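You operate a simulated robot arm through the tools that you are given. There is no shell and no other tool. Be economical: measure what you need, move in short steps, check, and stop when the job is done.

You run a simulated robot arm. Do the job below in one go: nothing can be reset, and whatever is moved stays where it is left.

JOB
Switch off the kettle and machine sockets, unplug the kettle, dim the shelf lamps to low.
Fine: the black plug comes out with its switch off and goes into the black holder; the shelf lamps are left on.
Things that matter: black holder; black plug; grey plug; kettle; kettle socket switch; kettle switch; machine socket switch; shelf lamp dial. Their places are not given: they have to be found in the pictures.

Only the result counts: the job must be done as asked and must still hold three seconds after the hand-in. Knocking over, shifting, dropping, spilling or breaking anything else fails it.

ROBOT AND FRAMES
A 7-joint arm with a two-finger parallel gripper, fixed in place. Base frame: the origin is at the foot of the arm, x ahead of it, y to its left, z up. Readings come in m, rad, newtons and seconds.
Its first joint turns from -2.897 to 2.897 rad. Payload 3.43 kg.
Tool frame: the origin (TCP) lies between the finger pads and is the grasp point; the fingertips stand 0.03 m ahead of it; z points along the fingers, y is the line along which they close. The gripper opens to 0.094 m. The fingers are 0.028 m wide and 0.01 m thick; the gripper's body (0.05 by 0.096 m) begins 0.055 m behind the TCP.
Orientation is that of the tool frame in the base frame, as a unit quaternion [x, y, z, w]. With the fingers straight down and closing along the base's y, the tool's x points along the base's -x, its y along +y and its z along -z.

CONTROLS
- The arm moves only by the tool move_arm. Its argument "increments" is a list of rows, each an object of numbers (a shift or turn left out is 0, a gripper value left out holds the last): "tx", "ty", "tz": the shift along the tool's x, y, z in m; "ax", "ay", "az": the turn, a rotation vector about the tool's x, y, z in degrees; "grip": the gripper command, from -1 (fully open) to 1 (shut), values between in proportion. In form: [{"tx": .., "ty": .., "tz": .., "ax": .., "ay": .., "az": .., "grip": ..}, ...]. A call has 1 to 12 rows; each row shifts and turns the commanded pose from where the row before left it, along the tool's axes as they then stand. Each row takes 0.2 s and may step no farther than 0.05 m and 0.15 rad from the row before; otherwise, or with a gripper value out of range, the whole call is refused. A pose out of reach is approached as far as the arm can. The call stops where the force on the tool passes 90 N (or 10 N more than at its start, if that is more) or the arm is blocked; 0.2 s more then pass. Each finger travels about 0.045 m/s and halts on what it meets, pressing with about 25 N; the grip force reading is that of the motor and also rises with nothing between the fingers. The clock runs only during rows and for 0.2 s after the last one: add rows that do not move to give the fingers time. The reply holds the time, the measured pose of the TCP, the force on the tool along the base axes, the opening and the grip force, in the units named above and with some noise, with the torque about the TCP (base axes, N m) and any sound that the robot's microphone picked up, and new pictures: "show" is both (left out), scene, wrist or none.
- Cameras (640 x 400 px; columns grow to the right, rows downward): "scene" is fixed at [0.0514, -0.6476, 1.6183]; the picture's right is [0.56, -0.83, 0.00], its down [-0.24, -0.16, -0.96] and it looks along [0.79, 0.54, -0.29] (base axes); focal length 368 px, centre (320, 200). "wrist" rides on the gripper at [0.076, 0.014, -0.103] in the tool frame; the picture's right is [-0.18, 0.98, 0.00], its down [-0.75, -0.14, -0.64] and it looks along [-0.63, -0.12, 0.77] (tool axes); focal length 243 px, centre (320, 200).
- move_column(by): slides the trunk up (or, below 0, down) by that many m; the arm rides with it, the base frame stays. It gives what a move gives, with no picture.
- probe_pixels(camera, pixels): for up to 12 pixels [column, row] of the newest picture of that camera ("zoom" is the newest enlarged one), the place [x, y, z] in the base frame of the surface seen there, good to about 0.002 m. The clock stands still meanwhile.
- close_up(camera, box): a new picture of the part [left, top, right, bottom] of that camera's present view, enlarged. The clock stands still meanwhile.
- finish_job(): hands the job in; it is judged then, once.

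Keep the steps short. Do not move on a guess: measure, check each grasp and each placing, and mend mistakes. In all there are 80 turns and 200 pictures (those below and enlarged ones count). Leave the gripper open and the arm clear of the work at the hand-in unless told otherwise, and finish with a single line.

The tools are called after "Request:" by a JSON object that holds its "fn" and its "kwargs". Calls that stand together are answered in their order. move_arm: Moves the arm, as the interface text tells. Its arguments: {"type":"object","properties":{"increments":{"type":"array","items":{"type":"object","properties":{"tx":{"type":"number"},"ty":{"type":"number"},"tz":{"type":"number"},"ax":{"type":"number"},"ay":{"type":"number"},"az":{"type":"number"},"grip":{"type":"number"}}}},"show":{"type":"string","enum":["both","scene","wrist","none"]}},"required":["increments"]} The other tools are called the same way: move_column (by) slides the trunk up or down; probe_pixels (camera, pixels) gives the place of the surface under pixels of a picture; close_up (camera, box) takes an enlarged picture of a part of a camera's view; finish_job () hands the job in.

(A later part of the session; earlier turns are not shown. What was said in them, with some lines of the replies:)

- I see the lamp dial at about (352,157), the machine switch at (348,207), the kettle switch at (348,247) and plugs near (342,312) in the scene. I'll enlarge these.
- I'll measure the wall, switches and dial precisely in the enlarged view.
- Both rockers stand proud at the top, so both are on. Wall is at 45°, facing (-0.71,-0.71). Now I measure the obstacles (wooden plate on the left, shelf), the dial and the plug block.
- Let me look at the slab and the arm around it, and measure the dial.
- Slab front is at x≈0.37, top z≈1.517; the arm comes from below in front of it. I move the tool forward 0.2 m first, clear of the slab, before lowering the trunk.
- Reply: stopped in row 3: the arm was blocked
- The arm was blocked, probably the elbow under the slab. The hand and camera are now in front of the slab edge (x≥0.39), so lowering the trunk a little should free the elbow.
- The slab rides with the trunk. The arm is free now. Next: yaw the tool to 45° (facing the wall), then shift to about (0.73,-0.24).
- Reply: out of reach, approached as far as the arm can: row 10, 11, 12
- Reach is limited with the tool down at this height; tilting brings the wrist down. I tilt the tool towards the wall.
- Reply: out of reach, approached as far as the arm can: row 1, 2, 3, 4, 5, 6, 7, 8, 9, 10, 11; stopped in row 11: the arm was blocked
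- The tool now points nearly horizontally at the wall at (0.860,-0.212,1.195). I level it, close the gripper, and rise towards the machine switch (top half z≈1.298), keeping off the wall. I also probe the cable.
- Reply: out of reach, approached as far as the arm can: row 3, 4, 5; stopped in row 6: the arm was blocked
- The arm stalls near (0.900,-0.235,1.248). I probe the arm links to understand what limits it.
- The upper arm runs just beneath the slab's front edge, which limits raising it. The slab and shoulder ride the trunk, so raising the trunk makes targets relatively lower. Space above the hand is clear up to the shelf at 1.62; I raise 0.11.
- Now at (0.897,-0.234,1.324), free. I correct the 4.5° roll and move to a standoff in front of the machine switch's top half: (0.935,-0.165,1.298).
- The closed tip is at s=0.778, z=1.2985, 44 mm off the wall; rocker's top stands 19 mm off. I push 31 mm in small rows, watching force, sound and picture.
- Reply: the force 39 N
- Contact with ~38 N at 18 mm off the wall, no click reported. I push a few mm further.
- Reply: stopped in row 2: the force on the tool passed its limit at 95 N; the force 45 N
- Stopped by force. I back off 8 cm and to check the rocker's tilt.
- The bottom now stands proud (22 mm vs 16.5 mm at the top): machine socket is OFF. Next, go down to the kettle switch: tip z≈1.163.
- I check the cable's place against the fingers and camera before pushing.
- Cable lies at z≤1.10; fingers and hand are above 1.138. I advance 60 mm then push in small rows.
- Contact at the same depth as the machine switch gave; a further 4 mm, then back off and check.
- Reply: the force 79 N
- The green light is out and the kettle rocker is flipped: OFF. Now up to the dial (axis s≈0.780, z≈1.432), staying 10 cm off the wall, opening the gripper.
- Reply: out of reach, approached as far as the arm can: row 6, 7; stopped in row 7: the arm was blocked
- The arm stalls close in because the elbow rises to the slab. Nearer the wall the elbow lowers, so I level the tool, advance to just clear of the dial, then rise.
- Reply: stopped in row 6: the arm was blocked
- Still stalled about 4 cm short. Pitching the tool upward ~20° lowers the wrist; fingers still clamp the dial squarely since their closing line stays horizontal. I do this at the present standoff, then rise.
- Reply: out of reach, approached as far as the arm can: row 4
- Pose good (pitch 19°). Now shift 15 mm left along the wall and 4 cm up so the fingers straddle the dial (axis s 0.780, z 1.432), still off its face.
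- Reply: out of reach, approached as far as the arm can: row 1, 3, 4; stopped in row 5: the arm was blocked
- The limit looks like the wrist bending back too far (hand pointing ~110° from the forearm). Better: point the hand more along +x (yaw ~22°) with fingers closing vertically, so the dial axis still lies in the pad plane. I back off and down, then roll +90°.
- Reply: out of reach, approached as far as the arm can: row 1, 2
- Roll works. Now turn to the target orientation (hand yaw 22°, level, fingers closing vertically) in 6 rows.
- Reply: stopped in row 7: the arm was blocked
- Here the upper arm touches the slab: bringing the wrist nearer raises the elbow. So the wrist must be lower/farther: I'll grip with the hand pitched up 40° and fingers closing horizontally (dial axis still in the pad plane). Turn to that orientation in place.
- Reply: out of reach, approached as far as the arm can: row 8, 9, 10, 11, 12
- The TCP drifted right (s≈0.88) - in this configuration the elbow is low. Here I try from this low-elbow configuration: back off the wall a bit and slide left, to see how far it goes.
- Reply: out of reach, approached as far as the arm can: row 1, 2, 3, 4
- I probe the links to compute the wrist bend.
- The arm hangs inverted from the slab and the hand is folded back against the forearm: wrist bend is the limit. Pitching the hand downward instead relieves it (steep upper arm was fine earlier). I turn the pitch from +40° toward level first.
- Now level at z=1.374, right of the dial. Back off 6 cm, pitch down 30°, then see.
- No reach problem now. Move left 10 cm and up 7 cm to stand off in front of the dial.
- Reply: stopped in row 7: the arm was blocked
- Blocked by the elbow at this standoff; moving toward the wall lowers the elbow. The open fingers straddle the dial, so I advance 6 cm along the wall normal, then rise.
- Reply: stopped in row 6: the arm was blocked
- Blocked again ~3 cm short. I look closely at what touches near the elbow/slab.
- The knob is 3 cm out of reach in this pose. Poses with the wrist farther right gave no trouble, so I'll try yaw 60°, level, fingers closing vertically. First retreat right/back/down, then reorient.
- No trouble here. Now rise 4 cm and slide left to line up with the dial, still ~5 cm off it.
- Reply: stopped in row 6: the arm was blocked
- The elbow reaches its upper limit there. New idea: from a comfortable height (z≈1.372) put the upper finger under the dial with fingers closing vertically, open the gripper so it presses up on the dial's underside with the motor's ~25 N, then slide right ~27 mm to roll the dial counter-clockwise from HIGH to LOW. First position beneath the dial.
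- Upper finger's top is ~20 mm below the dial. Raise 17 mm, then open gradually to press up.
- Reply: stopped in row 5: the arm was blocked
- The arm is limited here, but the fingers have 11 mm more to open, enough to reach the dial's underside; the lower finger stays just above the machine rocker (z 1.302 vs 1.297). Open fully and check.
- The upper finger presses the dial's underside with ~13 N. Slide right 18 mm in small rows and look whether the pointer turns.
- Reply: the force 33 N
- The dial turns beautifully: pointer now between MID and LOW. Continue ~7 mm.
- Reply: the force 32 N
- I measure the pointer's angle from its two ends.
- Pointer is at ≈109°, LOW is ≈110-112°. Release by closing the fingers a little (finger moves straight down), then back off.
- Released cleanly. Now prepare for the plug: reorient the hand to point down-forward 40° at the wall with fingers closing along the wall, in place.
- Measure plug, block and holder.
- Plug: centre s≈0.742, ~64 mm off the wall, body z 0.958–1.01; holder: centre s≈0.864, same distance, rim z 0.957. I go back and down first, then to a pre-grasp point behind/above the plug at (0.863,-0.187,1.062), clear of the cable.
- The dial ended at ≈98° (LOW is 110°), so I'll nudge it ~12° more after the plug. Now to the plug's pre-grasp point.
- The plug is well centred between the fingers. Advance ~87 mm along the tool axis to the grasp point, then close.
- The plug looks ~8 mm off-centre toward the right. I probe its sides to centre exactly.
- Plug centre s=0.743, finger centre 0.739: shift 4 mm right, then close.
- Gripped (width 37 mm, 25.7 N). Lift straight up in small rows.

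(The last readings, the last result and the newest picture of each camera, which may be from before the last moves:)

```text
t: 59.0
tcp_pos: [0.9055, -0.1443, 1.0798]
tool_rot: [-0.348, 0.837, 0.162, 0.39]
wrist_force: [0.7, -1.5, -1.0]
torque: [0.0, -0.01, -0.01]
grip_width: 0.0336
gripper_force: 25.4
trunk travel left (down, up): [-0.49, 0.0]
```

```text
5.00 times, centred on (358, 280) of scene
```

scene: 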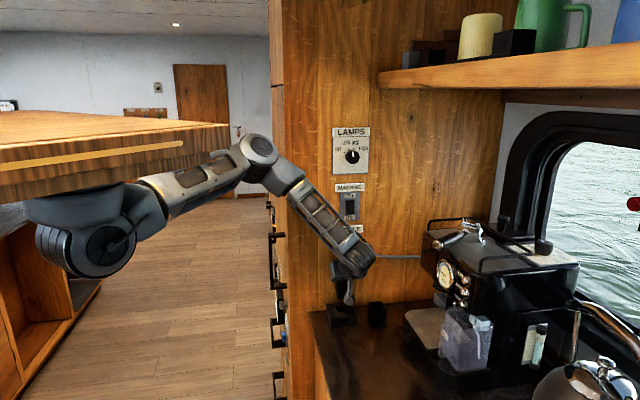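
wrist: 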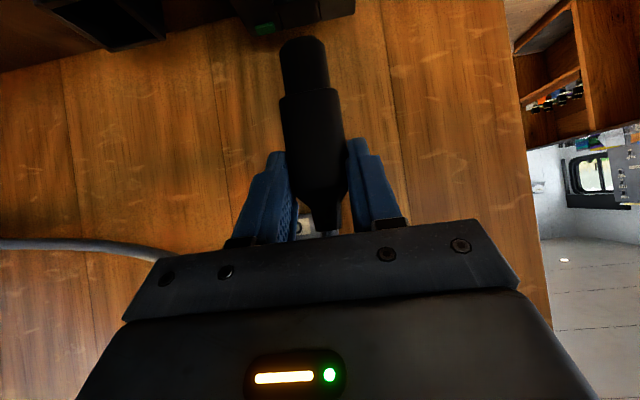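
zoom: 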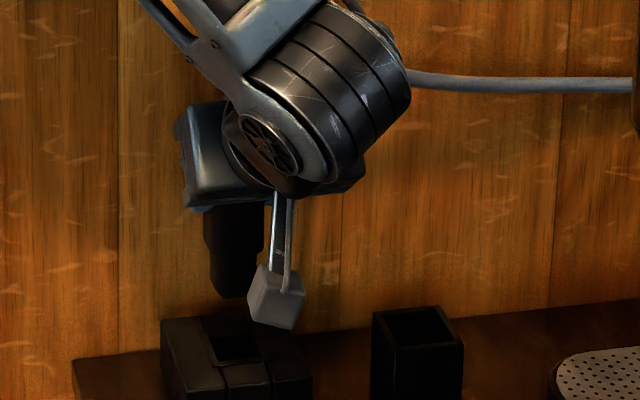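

The plug is out, showing a narrower nose at the bottom. I measure the nose and the holder opening.

Request:
{"fn": "probe_pixels", "kwargs": {"camera": "zoom", "pixels": [[213, 270], [228, 275], [246, 270], [230, 294], [207, 235], [260, 215], [375, 264], [390, 298], [460, 342], [459, 345], [440, 309], [418, 325]]}}

Request:
{"fn": "probe_pixels", "kwargs": {"camera": "wrist", "pixels": [[284, 70], [305, 70], [327, 70], [303, 45], [282, 110], [312, 110], [344, 110]]}}

Request:
{"fn": "close_up", "kwargs": {"camera": "scene", "box": [366, 296, 398, 328]}}

```text
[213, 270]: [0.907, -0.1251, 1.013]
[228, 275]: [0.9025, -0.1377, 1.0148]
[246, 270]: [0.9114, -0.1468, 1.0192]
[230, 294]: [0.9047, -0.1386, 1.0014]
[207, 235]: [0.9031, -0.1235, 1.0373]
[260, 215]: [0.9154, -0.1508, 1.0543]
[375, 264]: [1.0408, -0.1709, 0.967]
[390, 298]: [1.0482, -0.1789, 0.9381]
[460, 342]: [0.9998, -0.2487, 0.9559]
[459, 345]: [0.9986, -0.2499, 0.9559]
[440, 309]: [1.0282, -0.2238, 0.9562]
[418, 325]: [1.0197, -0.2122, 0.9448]
```

```text
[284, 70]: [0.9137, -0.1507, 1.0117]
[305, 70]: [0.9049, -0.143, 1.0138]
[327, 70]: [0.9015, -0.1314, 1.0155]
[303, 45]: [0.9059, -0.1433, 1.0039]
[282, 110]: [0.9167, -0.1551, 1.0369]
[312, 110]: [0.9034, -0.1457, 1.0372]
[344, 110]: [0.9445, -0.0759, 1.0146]
```

```text
12.50 times, centred on (382, 312) of scene
```

zoom: 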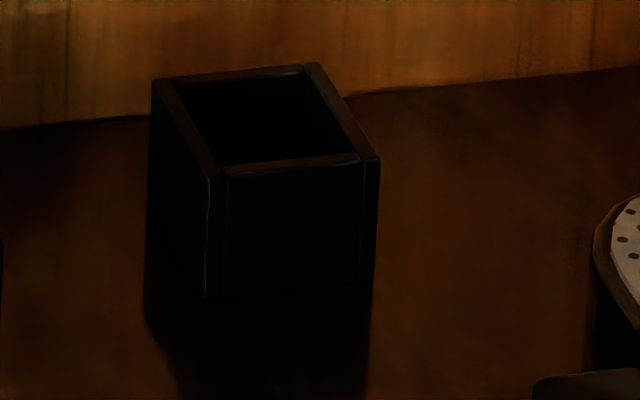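

Request:
{"fn": "probe_pixels", "kwargs": {"camera": "zoom", "pixels": [[295, 166], [235, 73], [185, 128], [343, 108], [228, 165], [358, 160], [180, 88], [306, 74], [270, 120], [155, 82], [375, 157], [313, 67]]}}

```text
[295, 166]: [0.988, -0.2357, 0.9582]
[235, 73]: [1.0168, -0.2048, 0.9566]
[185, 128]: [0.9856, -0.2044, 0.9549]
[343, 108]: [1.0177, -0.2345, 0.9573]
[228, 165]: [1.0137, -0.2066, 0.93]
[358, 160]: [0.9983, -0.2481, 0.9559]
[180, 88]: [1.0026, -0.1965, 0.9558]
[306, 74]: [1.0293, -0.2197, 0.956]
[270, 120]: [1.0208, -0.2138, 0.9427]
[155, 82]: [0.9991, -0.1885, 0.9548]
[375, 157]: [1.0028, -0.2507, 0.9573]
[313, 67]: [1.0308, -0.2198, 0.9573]
```

Holder opening ~37 mm square, centre s=0.8635, 61 mm off the wall; nose is 22 mm wide. I need 122 mm to the right and 2-3 mm forward. Move half way first and check the clearance of the wrist from the coffee machine.

Request:
{"fn": "move_arm", "kwargs": {"increments": [{"ty": -0.02}, {"ty": -0.02}, {"ty": -0.02}, {"ty": -0.02, "tx": -0.0015, "tz": 0.0017}]}}

Request:
{"fn": "close_up", "kwargs": {"camera": "scene", "box": [320, 220, 480, 320]}}

```text
t: 60.0
tcp_pos: [0.9651, -0.1994, 1.0827]
tool_rot: [-0.347, 0.837, 0.162, 0.39]
wrist_force: [0.2, -0.5, -1.1]
torque: [-0.02, 0.02, 0.0]
grip_width: 0.0334
gripper_force: 25.4
trunk travel left (down, up): [-0.49, 0.0]
```

scene: 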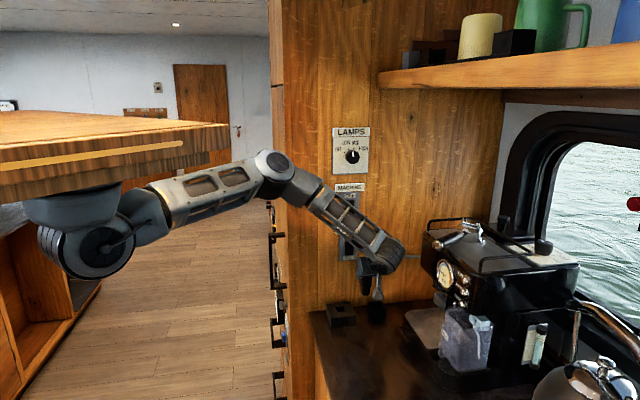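
wrist: 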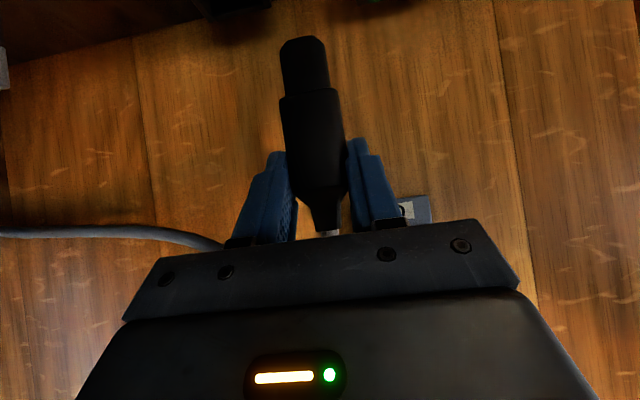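

```text
4.00 times, centred on (400, 270) of scene
```

zoom: 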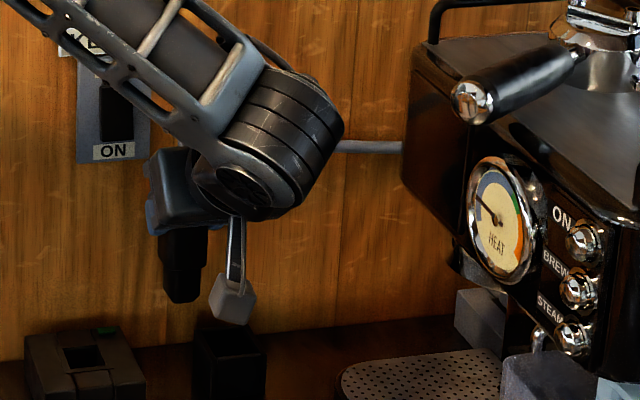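

Clearance is ample. Move the remaining 41 mm and measure nose vs holder before lowering.

Request:
{"fn": "move_arm", "kwargs": {"increments": [{"ty": -0.02}, {"ty": -0.021}, {}]}}

Request:
{"fn": "close_up", "kwargs": {"camera": "scene", "box": [350, 250, 430, 330]}}

Request:
{"fn": "probe_pixels", "kwargs": {"camera": "wrist", "pixels": [[284, 70], [305, 70], [325, 70], [303, 45], [282, 110], [312, 110], [340, 110]]}}

```text
t: 60.8
tcp_pos: [0.9941, -0.2285, 1.0813]
tool_rot: [-0.348, 0.837, 0.162, 0.389]
wrist_force: [-0.5, 0.0, 0.2]
torque: [0.03, 0.0, -0.01]
grip_width: 0.0335
gripper_force: 25.4
trunk travel left (down, up): [-0.49, 0.0]
```

scene: 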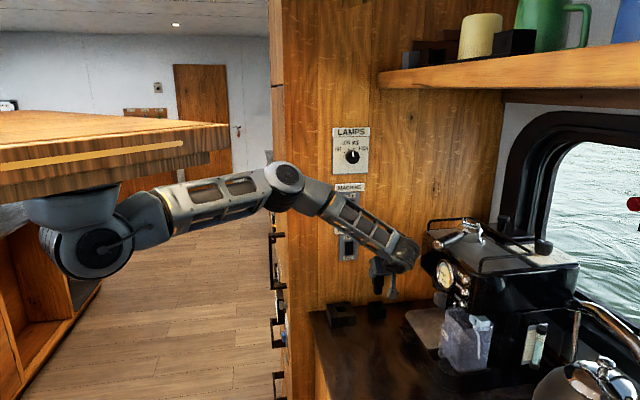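
wrist: 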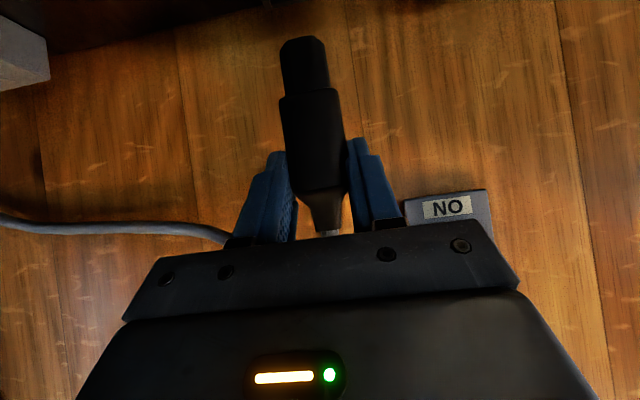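

```text
5.00 times, centred on (390, 290) of scene
```

zoom: 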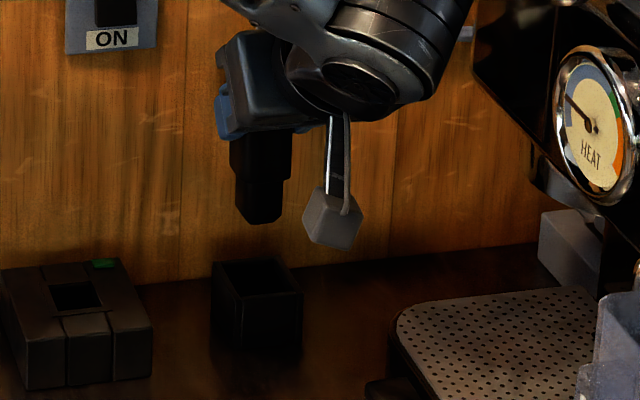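

```text
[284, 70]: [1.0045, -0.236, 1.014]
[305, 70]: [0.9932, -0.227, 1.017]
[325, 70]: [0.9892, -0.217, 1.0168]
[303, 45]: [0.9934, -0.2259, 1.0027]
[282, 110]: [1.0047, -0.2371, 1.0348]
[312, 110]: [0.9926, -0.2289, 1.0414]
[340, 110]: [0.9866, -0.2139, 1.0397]
```

Nose centre s≈0.864-0.865, 61 mm off the wall – aligned with the holder. Lower 60 mm, checking forces.

Request:
{"fn": "move_arm", "kwargs": {"increments": [{"tx": 0.0077, "tz": 0.0064, "ty": 0.001}, {"tx": 0.0077, "tz": 0.0064}, {"tx": 0.0077, "tz": 0.0064}, {"tx": 0.0077, "tz": 0.0064}, {"tx": 0.0077, "tz": 0.0064}, {"tx": 0.0077, "tz": 0.0064}], "show": "wrist"}}

Request:
{"fn": "close_up", "kwargs": {"camera": "scene", "box": [350, 260, 430, 340]}}

```text
t: 62.2
tcp_pos: [0.9933, -0.2277, 1.021]
tool_rot: [-0.347, 0.837, 0.162, 0.391]
wrist_force: [-0.3, 0.6, -0.9]
torque: [0.0, 0.02, 0.02]
grip_width: 0.0336
gripper_force: 24.8
trunk travel left (down, up): [-0.49, 0.0]
```

wrist: 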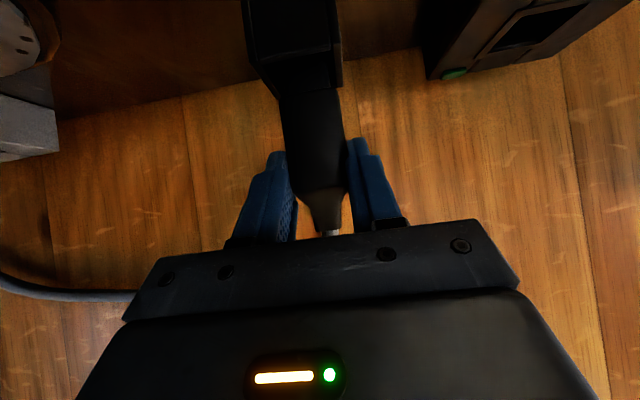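

```text
5.00 times, centred on (390, 300) of scene
```

zoom: 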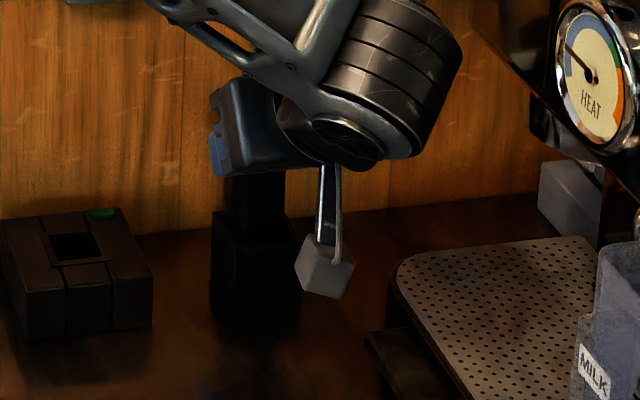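

The nose has entered the holder, no contact force. Lower further in small rows until it rests.

Request:
{"fn": "move_arm", "kwargs": {"increments": [{"tx": 0.0046, "tz": 0.0039}, {"tx": 0.0046, "tz": 0.0039}, {"tx": 0.0031, "tz": 0.0026}, {"tx": 0.0023, "tz": 0.0019}], "show": "wrist"}}

```text
t: 63.2
tcp_pos: [0.9943, -0.2279, 1.0056]
tool_rot: [-0.348, 0.836, 0.16, 0.392]
wrist_force: [-4.9, -1.1, 28.0]
torque: [0.32, -0.19, 0.0]
grip_width: 0.0337
gripper_force: 25.0
trunk travel left (down, up): [-0.49, 0.0]
```

wrist: 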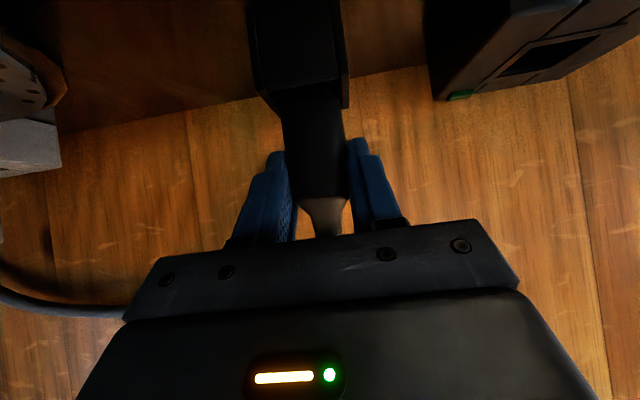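

It rests on the holder floor (28 N up). Ease up 1.5 mm, open the gripper, and check that the plug stands.

Request:
{"fn": "move_arm", "kwargs": {"increments": [{"tx": -0.0012, "tz": -0.001}, {"grip": 0.0}, {"grip": -0.5}, {"grip": -0.8}, {}, {}], "show": "wrist"}}

```text
t: 64.6
tcp_pos: [0.9931, -0.227, 1.0029]
tool_rot: [-0.348, 0.837, 0.162, 0.39]
wrist_force: [0.1, 0.6, 0.1]
torque: [-0.05, 0.03, 0.01]
grip_width: 0.085
gripper_force: 0.0
trunk travel left (down, up): [-0.49, 0.0]
```

wrist: 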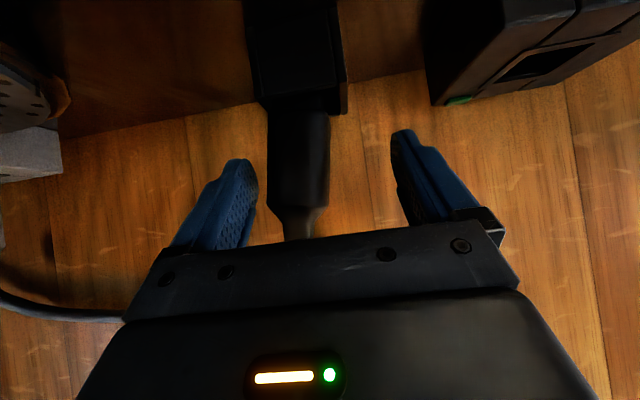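

The plug stands in the holder, leaning slightly. Retreat along the tool axis 10 cm and look.

Request:
{"fn": "move_arm", "kwargs": {"increments": [{"tz": -0.02}, {"tz": -0.04}, {"tz": -0.04}]}}

Request:
{"fn": "close_up", "kwargs": {"camera": "wrist", "box": [180, 0, 420, 150]}}

```text
t: 65.4
tcp_pos: [0.9397, -0.2812, 1.0666]
tool_rot: [-0.349, 0.836, 0.163, 0.39]
wrist_force: [-0.2, -0.5, 0.5]
torque: [-0.01, 0.01, 0.01]
grip_width: 0.0846
gripper_force: 0.0
trunk travel left (down, up): [-0.49, 0.0]
```

scene: 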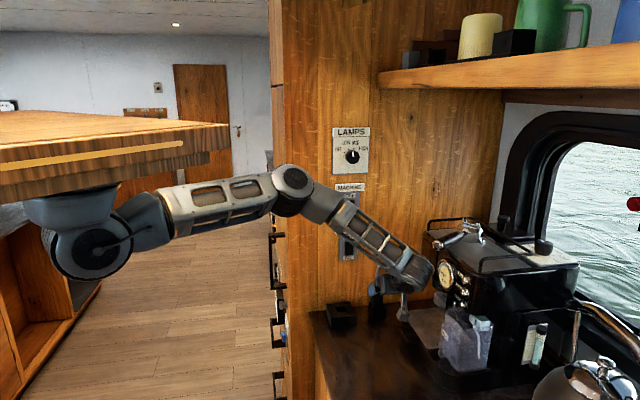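
wrist: 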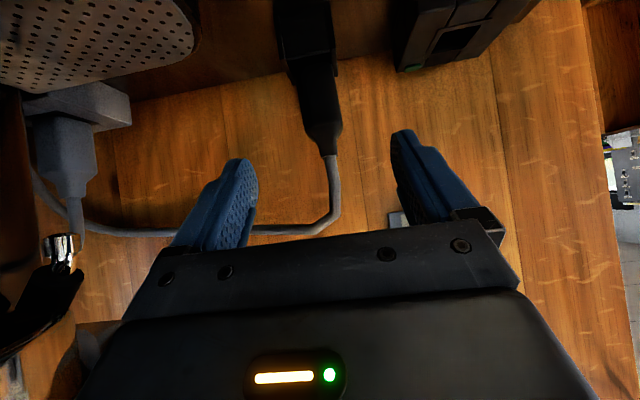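

```text
2.67 times, centred on (300, 75) of wrist
```

zoom: 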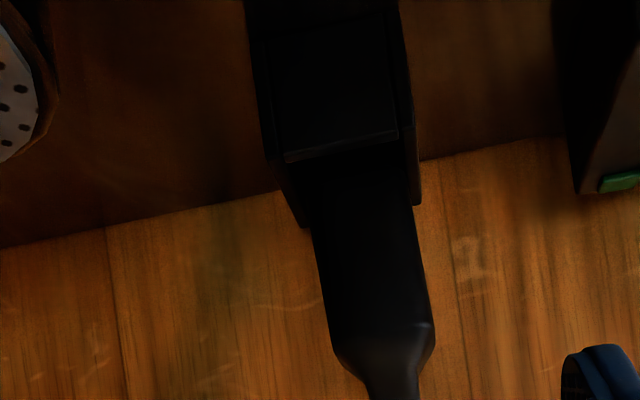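

The plug is in the black holder (nose inside, leaning a little on its rim). The machine handle is near the hand on the right, so I move left, then up for the dial correction.

Request:
{"fn": "move_arm", "kwargs": {"increments": [{"ty": 0.025}, {"ty": 0.025}, {"tx": -0.0306, "tz": -0.0257}, {"tx": -0.0306, "tz": -0.0257}, {"tx": -0.0306, "tz": -0.0257}, {"tx": -0.0306, "tz": -0.0257}, {"tx": -0.0306, "tz": -0.0257}, {"tx": -0.0306, "tz": -0.0257}, {"tx": -0.0306, "tz": -0.0257}, {"ty": -0.02, "tx": -0.015, "tz": 0.0175}, {"ty": -0.01, "tx": -0.013, "tz": 0.015}], "show": "scene"}}

Request:
{"fn": "close_up", "kwargs": {"camera": "scene", "box": [320, 250, 448, 330]}}

```text
t: 67.8
tcp_pos: [0.9533, -0.2346, 1.3492]
tool_rot: [-0.348, 0.837, 0.161, 0.391]
wrist_force: [0.8, 0.5, -0.4]
torque: [0.0, -0.01, 0.01]
grip_width: 0.0846
gripper_force: 0.1
trunk travel left (down, up): [-0.49, 0.0]
```

scene: 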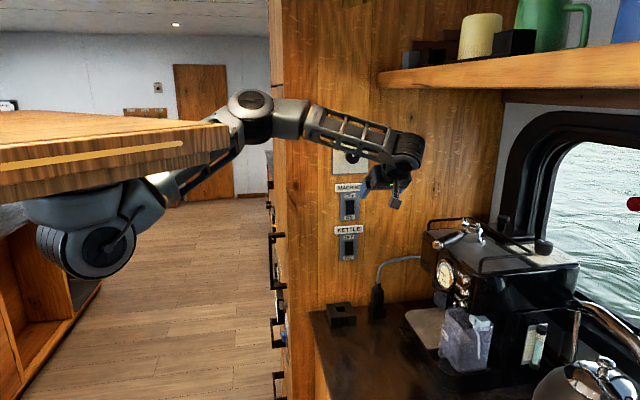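

```text
5.00 times, centred on (384, 290) of scene
```

zoom: 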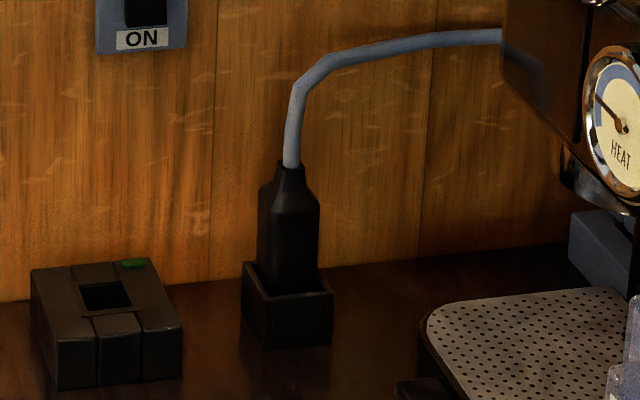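

The plug sits upright in the holder. Now turn the hand back to the yaw-60°, vertical-closing pose for the dial nudge, fingers half closed.

Request:
{"fn": "move_arm", "kwargs": {"increments": [{"ax": -3.5, "ay": -1.48, "az": 7.11, "grip": -0.1}, {"ax": -3.5, "ay": -1.48, "az": 7.11}, {"ax": -3.5, "ay": -1.48, "az": 7.11}, {"ax": -3.5, "ay": -1.48, "az": 7.11}, {"ax": -3.5, "ay": -1.48, "az": 7.11}, {"ax": -3.5, "ay": -1.48, "az": 7.11}, {"ax": -3.5, "ay": -1.48, "az": 7.11}, {"ax": -3.5, "ay": -1.48, "az": 7.11}, {"ax": -3.5, "ay": -1.48, "az": 7.11}, {"ax": -3.5, "ay": -1.48, "az": 7.11}, {"ax": -3.5, "ay": -1.48, "az": 7.11}, {"ax": -3.5, "ay": -1.48, "az": 7.11}], "show": "wrist"}}

```text
t: 70.4
tcp_pos: [0.9547, -0.2363, 1.3474]
tool_rot: [0.217, 0.679, 0.684, 0.154]
wrist_force: [-0.2, 0.0, 0.3]
torque: [0.01, 0.01, -0.01]
grip_width: 0.052
gripper_force: 0.1
trunk travel left (down, up): [-0.49, 0.0]
```

wrist: 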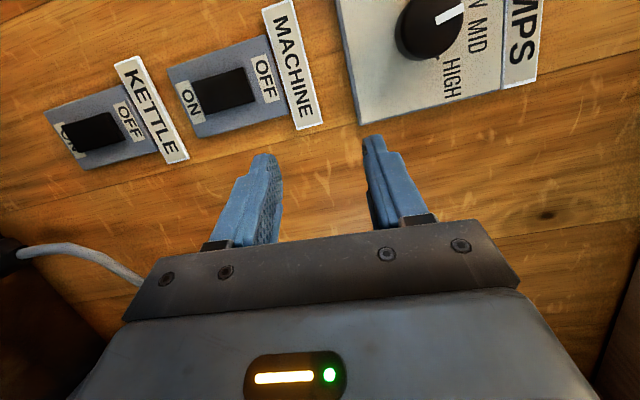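

Move under the dial again: left 45 mm, forward 73 mm, same height as before (z≈1.357).

Request:
{"fn": "move_arm", "kwargs": {"increments": [{"tx": 0.0225}, {"tx": 0.0225}, {"tz": 0.025, "ty": 0.004}, {"tz": 0.025, "ty": 0.0034}, {"tz": 0.023}, {}], "show": "wrist"}}

Request:
{"fn": "close_up", "kwargs": {"camera": "wrist", "box": [320, 50, 560, 200]}}

```text
t: 71.8
tcp_pos: [0.9531, -0.15, 1.3541]
tool_rot: [0.218, 0.679, 0.684, 0.152]
wrist_force: [-0.2, 0.2, 0.8]
torque: [0.05, -0.02, 0.02]
grip_width: 0.0517
gripper_force: 0.0
trunk travel left (down, up): [-0.49, 0.0]
```

wrist: 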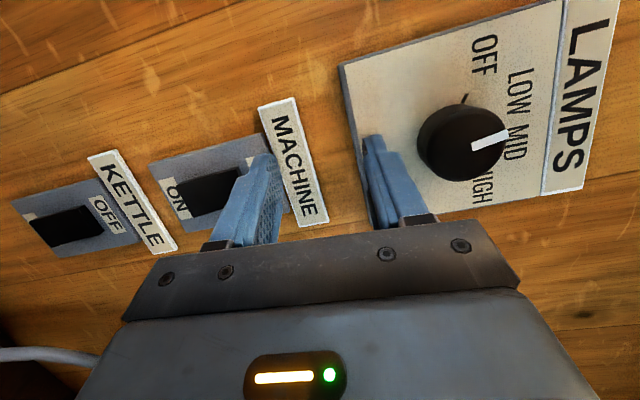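

```text
2.67 times, centred on (440, 125) of wrist
```

zoom: 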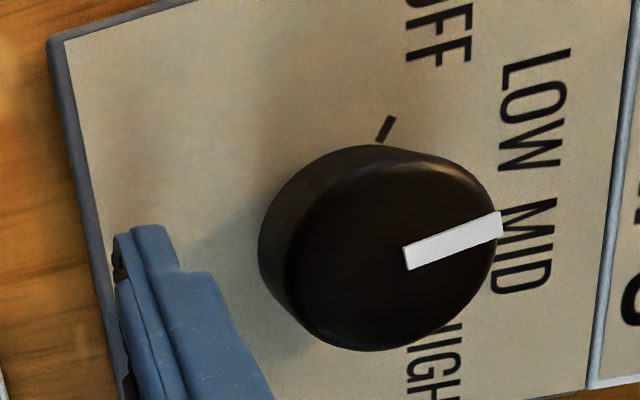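

Pointer unchanged (≈98°). Raise 4 mm, press up by opening, and slide right 8 mm (aiming a bit past LOW to allow for the slight spring-back seen at release).

Request:
{"fn": "move_arm", "kwargs": {"increments": [{"ty": 0.004}, {"grip": -0.6}, {"grip": -1}, {}, {"tx": -0.0038, "ty": 0.0003, "tz": -0.001}, {"tx": -0.0038, "ty": 0.0003, "tz": -0.001}, {}], "show": "wrist"}}

Request:
{"fn": "close_up", "kwargs": {"camera": "wrist", "box": [320, 50, 560, 200]}}

```text
t: 73.4
tcp_pos: [0.9608, -0.1573, 1.3601]
tool_rot: [0.217, 0.68, 0.684, 0.155]
wrist_force: [7.1, 8.8, -23.2]
torque: [-0.73, 0.36, -0.08]
grip_width: 0.081
gripper_force: 0.1
trunk travel left (down, up): [-0.49, 0.0]
```

wrist: 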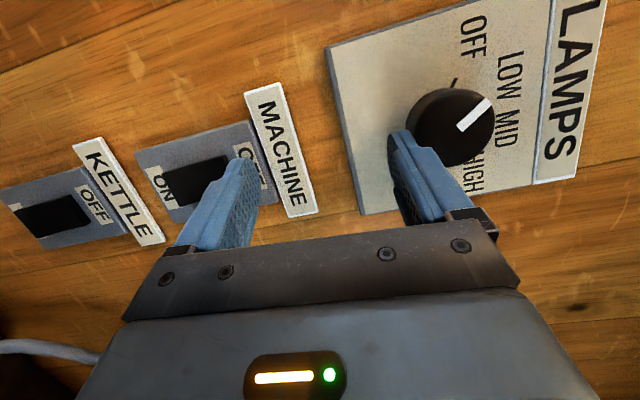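

```text
2.67 times, centred on (440, 125) of wrist
```

zoom: 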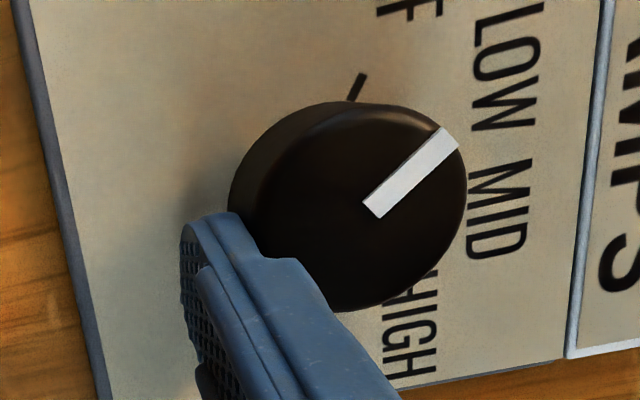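

Pointer turned about 21° further. Release straight down and back off, then check from the scene.

Request:
{"fn": "move_arm", "kwargs": {"increments": [{"grip": -0.6}, {"grip": -0.1}, {"ty": -0.004}, {"tz": -0.03}, {"tz": -0.03}], "show": "wrist"}}

Request:
{"fn": "close_up", "kwargs": {"camera": "scene", "box": [328, 138, 376, 168]}}

Request:
{"fn": "close_up", "kwargs": {"camera": "wrist", "box": [300, 0, 540, 150]}}

```text
t: 74.6
tcp_pos: [0.9289, -0.2094, 1.3572]
tool_rot: [0.216, 0.68, 0.684, 0.155]
wrist_force: [0.5, 0.6, -0.8]
torque: [0.02, 0.01, 0.0]
grip_width: 0.0518
gripper_force: 0.0
trunk travel left (down, up): [-0.49, 0.0]
```

wrist: 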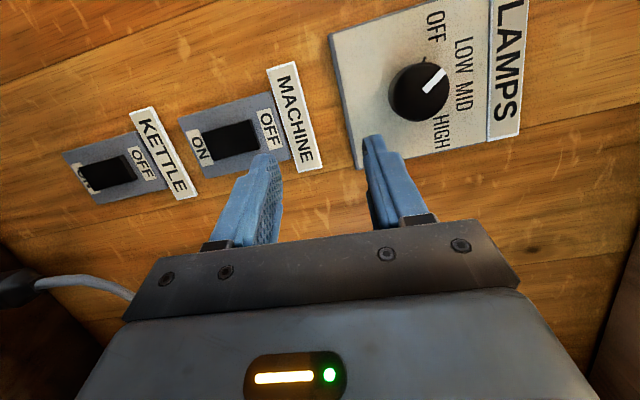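

```text
13.33 times, centred on (352, 153) of scene
```

zoom: 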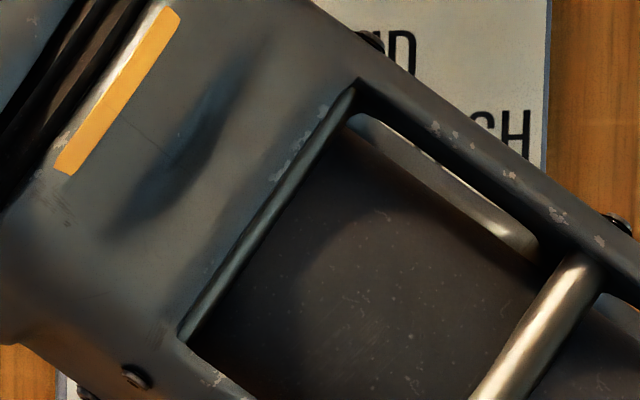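

```text
2.67 times, centred on (420, 75) of wrist
```

zoom: 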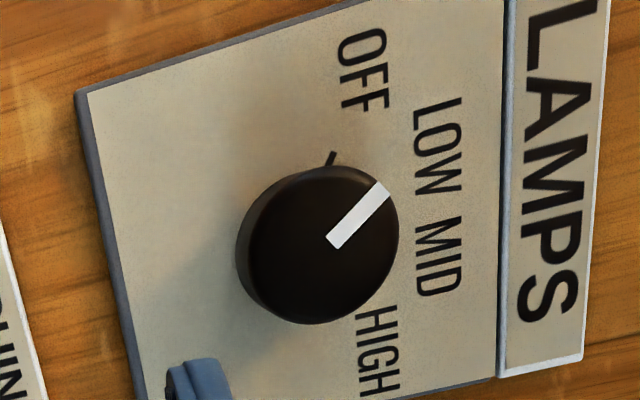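

Pointer looks at ≈116-118°. I turn back to the pitched pose and move off so that the scene camera sees the dial.

Request:
{"fn": "move_arm", "kwargs": {"increments": [{"ax": 3.5, "ay": 1.48, "az": -7.11}, {"ax": 3.5, "ay": 1.48, "az": -7.11}, {"ax": 3.5, "ay": 1.48, "az": -7.11}, {"ax": 3.5, "ay": 1.48, "az": -7.11}, {"ax": 3.5, "ay": 1.48, "az": -7.11}, {"ax": 3.5, "ay": 1.48, "az": -7.11}, {"ax": 3.5, "ay": 1.48, "az": -7.11}, {"ax": 3.5, "ay": 1.48, "az": -7.11}, {"ax": 3.5, "ay": 1.48, "az": -7.11}, {"ax": 3.5, "ay": 1.48, "az": -7.11}, {"ax": 3.5, "ay": 1.48, "az": -7.11}, {"ax": 3.5, "ay": 1.48, "az": -7.11}], "show": "none"}}

Request:
{"fn": "move_arm", "kwargs": {"increments": [{"tx": 0.036, "tz": 0.0044}, {"tx": 0.036, "tz": 0.0044}, {"tx": 0.036, "tz": 0.0044}, {"tx": 0.036, "tz": 0.0044}], "show": "scene"}}

Request:
{"fn": "close_up", "kwargs": {"camera": "scene", "box": [328, 138, 376, 168]}}

```text
t: 77.2
tcp_pos: [0.9259, -0.212, 1.3414]
tool_rot: [-0.343, 0.843, 0.166, 0.38]
wrist_force: [0.5, 0.0, 0.3]
torque: [-0.01, 0.0, 0.04]
grip_width: 0.0513
gripper_force: 0.1
trunk travel left (down, up): [-0.49, 0.0]
```

```text
t: 78.2
tcp_pos: [0.8733, -0.2657, 1.2341]
tool_rot: [-0.349, 0.837, 0.162, 0.39]
wrist_force: [-0.1, 0.4, 0.1]
torque: [0.02, 0.02, -0.01]
grip_width: 0.0516
gripper_force: 0.1
trunk travel left (down, up): [-0.49, 0.0]
```

scene: 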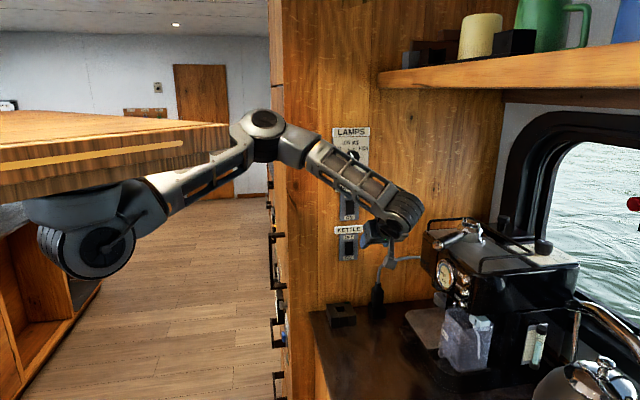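

```text
13.33 times, centred on (352, 153) of scene
```

zoom: 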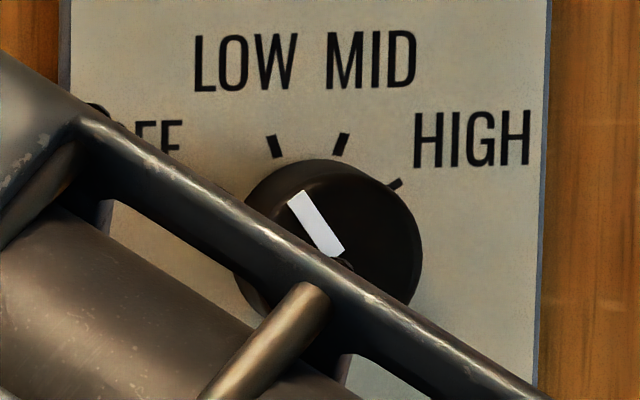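

Now 128°: overshot (LOW 110°, OFF 150°). I must turn back ~18°, i.e. 6 mm to the left. Go back up and reorient.

Request:
{"fn": "move_arm", "kwargs": {"increments": [{"tx": -0.036, "tz": -0.0044}, {"tx": -0.036, "tz": -0.0044}, {"tx": -0.036, "tz": -0.0044}, {"tx": -0.036, "tz": -0.0044}], "show": "none"}}

Request:
{"fn": "move_arm", "kwargs": {"increments": [{"ax": -3.5, "ay": -1.48, "az": 7.11}, {"ax": -3.5, "ay": -1.48, "az": 7.11}, {"ax": -3.5, "ay": -1.48, "az": 7.11}, {"ax": -3.5, "ay": -1.48, "az": 7.11}, {"ax": -3.5, "ay": -1.48, "az": 7.11}, {"ax": -3.5, "ay": -1.48, "az": 7.11}, {"ax": -3.5, "ay": -1.48, "az": 7.11}, {"ax": -3.5, "ay": -1.48, "az": 7.11}, {"ax": -3.5, "ay": -1.48, "az": 7.11}, {"ax": -3.5, "ay": -1.48, "az": 7.11}, {"ax": -3.5, "ay": -1.48, "az": 7.11}, {"ax": -3.5, "ay": -1.48, "az": 7.11}], "show": "wrist"}}

```text
t: 79.2
tcp_pos: [0.9269, -0.214, 1.3446]
tool_rot: [-0.344, 0.842, 0.166, 0.382]
wrist_force: [-0.3, 0.4, -0.1]
torque: [-0.02, -0.03, -0.02]
grip_width: 0.0516
gripper_force: 0.0
trunk travel left (down, up): [-0.49, 0.0]
```

```text
t: 81.8
tcp_pos: [0.9284, -0.2093, 1.3591]
tool_rot: [0.217, 0.679, 0.684, 0.155]
wrist_force: [-0.3, -0.2, 0.2]
torque: [-0.02, -0.04, -0.01]
grip_width: 0.0515
gripper_force: 0.0
trunk travel left (down, up): [-0.49, 0.0]
```

wrist: 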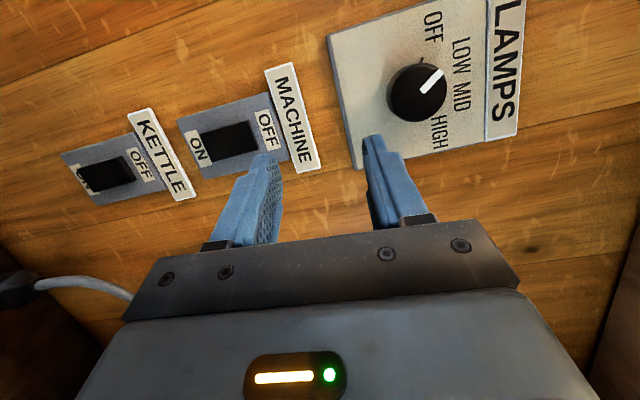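

Advance 61 mm straight in under the dial, then open to press, and read the pose.

Request:
{"fn": "move_arm", "kwargs": {"increments": [{"tz": 0.022}, {"tz": 0.022}, {"tz": 0.017}, {}, {"grip": -0.6}, {"grip": -1}, {}, {}], "show": "wrist"}}

Request:
{"fn": "close_up", "kwargs": {"camera": "wrist", "box": [320, 50, 560, 200]}}

```text
t: 83.6
tcp_pos: [0.9587, -0.1567, 1.3568]
tool_rot: [0.217, 0.68, 0.684, 0.154]
wrist_force: [-0.4, 0.0, -9.9]
torque: [-0.1, -0.06, 0.0]
grip_width: 0.0886
gripper_force: 0.0
trunk travel left (down, up): [-0.49, 0.0]
```

wrist: 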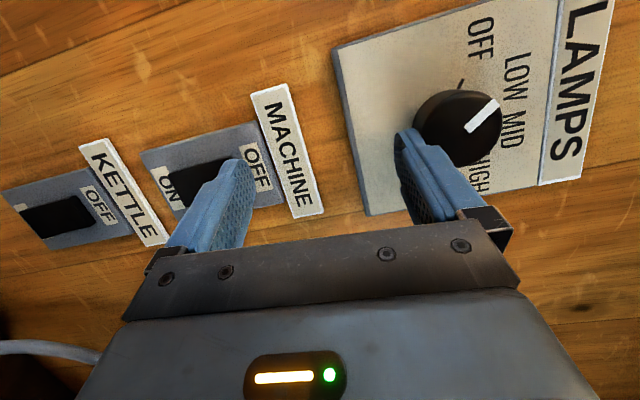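

```text
2.67 times, centred on (440, 125) of wrist
```

zoom: 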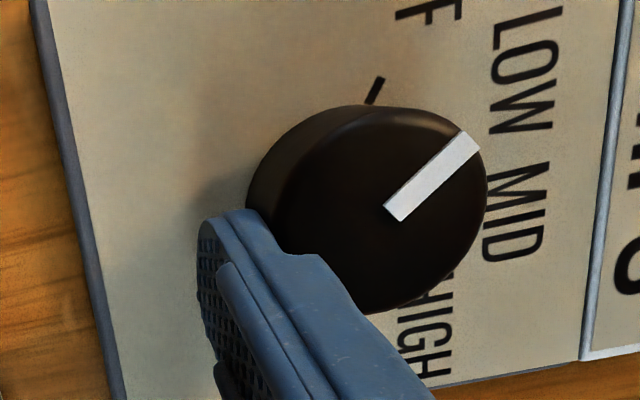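

Contact ~10 N, pointer image slope 41.7° (=128°); LOW corresponds to about 29°. Slide left 6 mm in small rows.

Request:
{"fn": "move_arm", "kwargs": {"increments": [{"tx": 0.0019, "tz": 0.0005}, {"tx": 0.0019, "tz": 0.0005}, {"tx": 0.0019, "tz": 0.0005}, {}], "show": "wrist"}}

Request:
{"fn": "close_up", "kwargs": {"camera": "wrist", "box": [320, 50, 560, 200]}}

```text
t: 84.6
tcp_pos: [0.955, -0.1531, 1.3553]
tool_rot: [0.216, 0.68, 0.684, 0.154]
wrist_force: [1.6, -0.7, -7.8]
torque: [-0.06, 0.08, -0.01]
grip_width: 0.0903
gripper_force: 0.1
trunk travel left (down, up): [-0.49, 0.0]
```

wrist: 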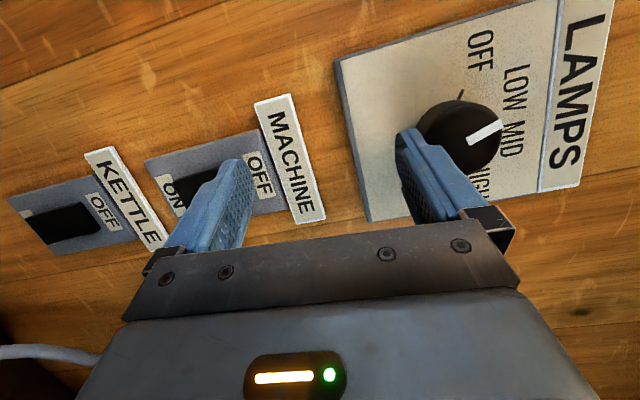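

```text
2.67 times, centred on (440, 125) of wrist
```

zoom: 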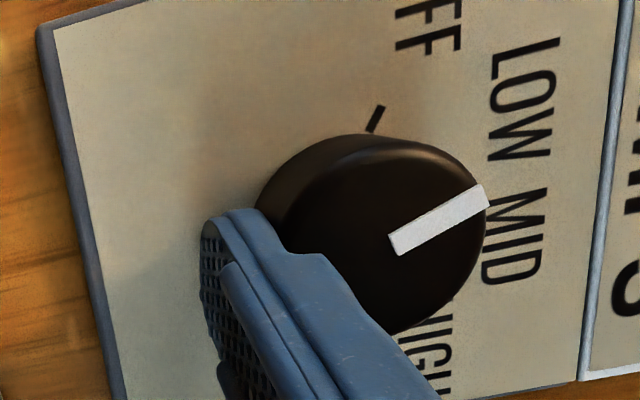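

Slope now ≈29.8°, i.e. ≈111° = LOW. Release straight down, back off, and turn away for the check.

Request:
{"fn": "move_arm", "kwargs": {"increments": [{"grip": -0.6}, {"grip": -0.1}, {}, {"ty": -0.004}, {"tz": -0.03}, {"tz": -0.03}], "show": "none"}}

Request:
{"fn": "move_arm", "kwargs": {"increments": [{"ax": 3.5, "ay": 1.48, "az": -7.11}, {"ax": 3.5, "ay": 1.48, "az": -7.11}, {"ax": 3.5, "ay": 1.48, "az": -7.11}, {"ax": 3.5, "ay": 1.48, "az": -7.11}, {"ax": 3.5, "ay": 1.48, "az": -7.11}, {"ax": 3.5, "ay": 1.48, "az": -7.11}, {"ax": 3.5, "ay": 1.48, "az": -7.11}, {"ax": 3.5, "ay": 1.48, "az": -7.11}, {"ax": 3.5, "ay": 1.48, "az": -7.11}, {"ax": 3.5, "ay": 1.48, "az": -7.11}, {"ax": 3.5, "ay": 1.48, "az": -7.11}, {"ax": 3.5, "ay": 1.48, "az": -7.11}], "show": "none"}}

Request:
{"fn": "move_arm", "kwargs": {"increments": [{"tx": 0.036, "tz": 0.0044, "grip": -1}, {"tx": 0.036, "tz": 0.0044}, {"tx": 0.036, "tz": 0.0044}, {"tx": 0.036, "tz": 0.0044}, {"tx": 0.036, "tz": 0.0044}], "show": "scene"}}

Request:
{"fn": "close_up", "kwargs": {"camera": "scene", "box": [328, 138, 376, 168]}}

```text
t: 86.0
tcp_pos: [0.924, -0.2038, 1.3558]
tool_rot: [0.215, 0.679, 0.685, 0.154]
wrist_force: [0.0, 0.4, 0.3]
torque: [-0.02, -0.01, 0.01]
grip_width: 0.0517
gripper_force: 0.2
trunk travel left (down, up): [-0.49, 0.0]
```

```text
t: 88.6
tcp_pos: [0.9234, -0.2067, 1.336]
tool_rot: [-0.345, 0.843, 0.167, 0.378]
wrist_force: [-0.1, 0.2, 0.1]
torque: [0.0, -0.01, 0.02]
grip_width: 0.0517
gripper_force: 0.1
trunk travel left (down, up): [-0.49, 0.0]
```

```text
t: 89.8
tcp_pos: [0.8538, -0.2739, 1.203]
tool_rot: [-0.348, 0.837, 0.162, 0.39]
wrist_force: [0.5, 0.1, -0.7]
torque: [-0.01, 0.04, 0.01]
grip_width: 0.0941
gripper_force: 0.0
trunk travel left (down, up): [-0.49, 0.0]
```

scene: 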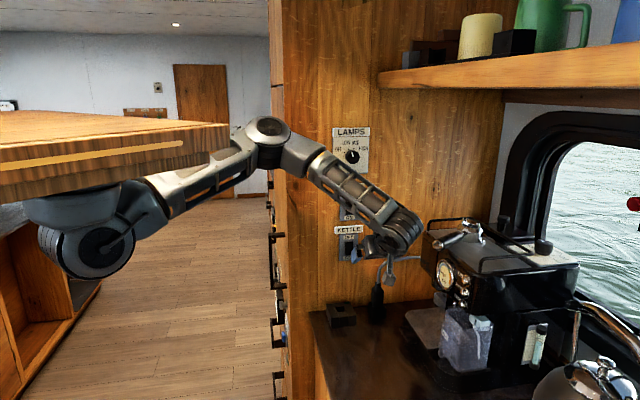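

```text
13.33 times, centred on (352, 153) of scene
```

zoom: 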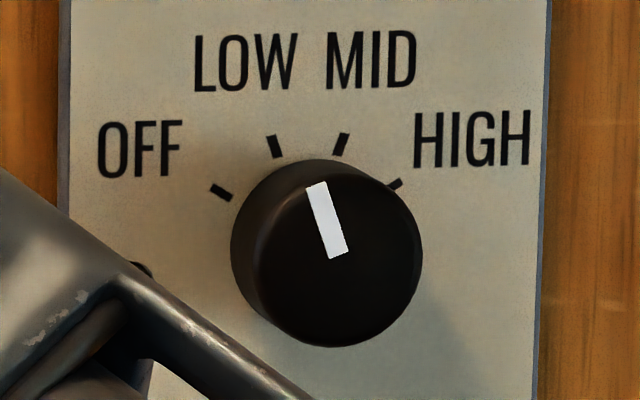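

Pointer is at ≈107°, parallel to the LOW tick (107.6° in the picture): LOW. Move the arm clear to the left/back and check the switches and plug once more.

Request:
{"fn": "move_arm", "kwargs": {"increments": [{"ty": 0.03, "tz": -0.02}, {"ty": 0.03, "tz": -0.02}, {"ty": 0.03, "tz": -0.02}, {"ty": 0.03, "tz": -0.02}, {"ty": 0.03}]}}

Request:
{"fn": "close_up", "kwargs": {"camera": "scene", "box": [310, 125, 440, 335]}}

Request:
{"fn": "close_up", "kwargs": {"camera": "scene", "box": [320, 180, 384, 265]}}

```text
t: 91.0
tcp_pos: [0.7022, -0.2118, 1.2494]
tool_rot: [-0.347, 0.838, 0.164, 0.387]
wrist_force: [-0.1, -0.2, -0.5]
torque: [0.0, -0.02, -0.04]
grip_width: 0.094
gripper_force: 0.1
trunk travel left (down, up): [-0.49, 0.0]
```

scene: 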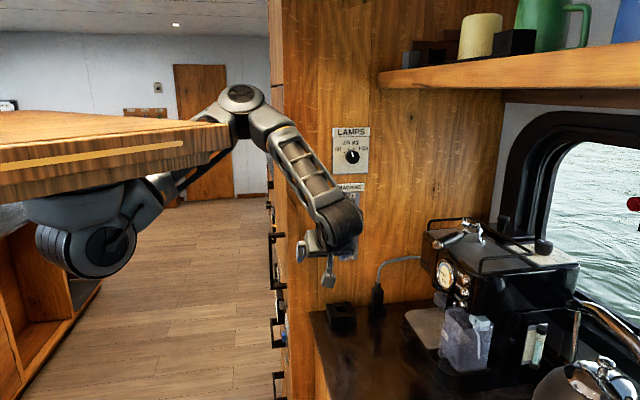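
wrist: 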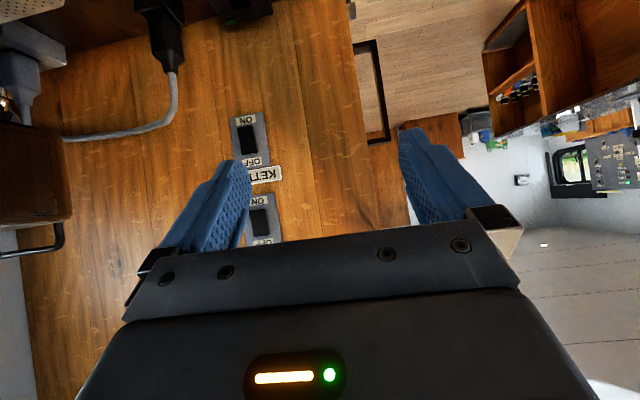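

```text
1.90 times, centred on (375, 230) of scene
```

zoom: 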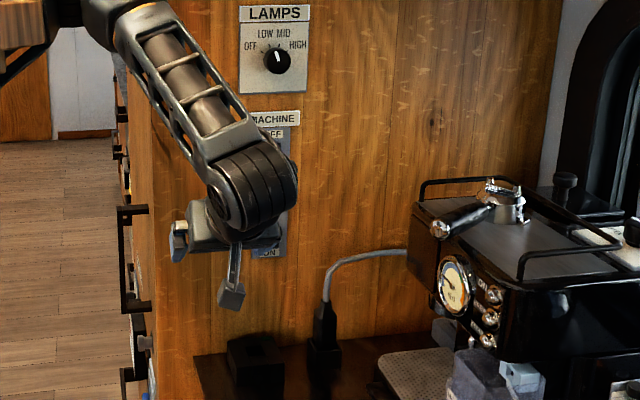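

```text
4.71 times, centred on (352, 222) of scene
```

zoom: 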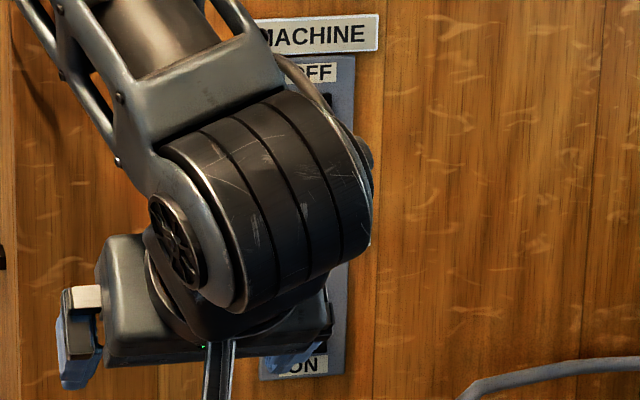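

Quick check of both rockers from the wrist camera.

Request:
{"fn": "close_up", "kwargs": {"camera": "wrist", "box": [200, 100, 328, 250]}}

Request:
{"fn": "probe_pixels", "kwargs": {"camera": "wrist", "pixels": [[246, 129], [249, 150], [258, 212], [262, 232]]}}

```text
2.67 times, centred on (264, 175) of wrist
```

zoom: 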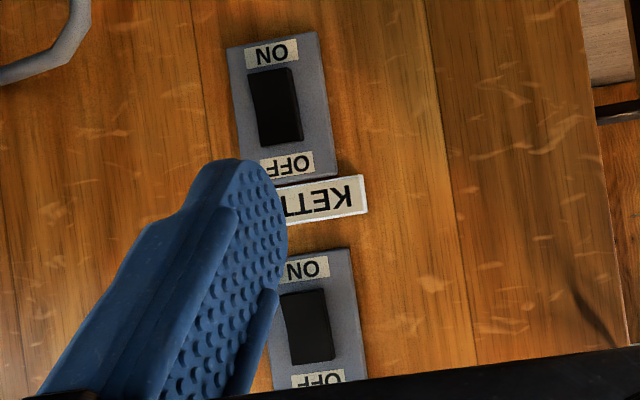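

```text
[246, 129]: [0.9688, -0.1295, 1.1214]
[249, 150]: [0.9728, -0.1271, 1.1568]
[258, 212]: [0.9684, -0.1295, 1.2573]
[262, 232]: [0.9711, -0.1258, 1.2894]
```

Both rockers stand proud at the bottom (21 mm against 17 mm at the top), so both are OFF. The plug is in the black holder, the dial is at LOW, the gripper is open and the arm is clear. Handing in.

Request:
{"fn": "finish_job", "kwargs": {}}

```text
The job is handed in.
```

Both sockets are switched off, the black plug is out with its switch off and standing in the black holder, and the shelf lamps are on at LOW.
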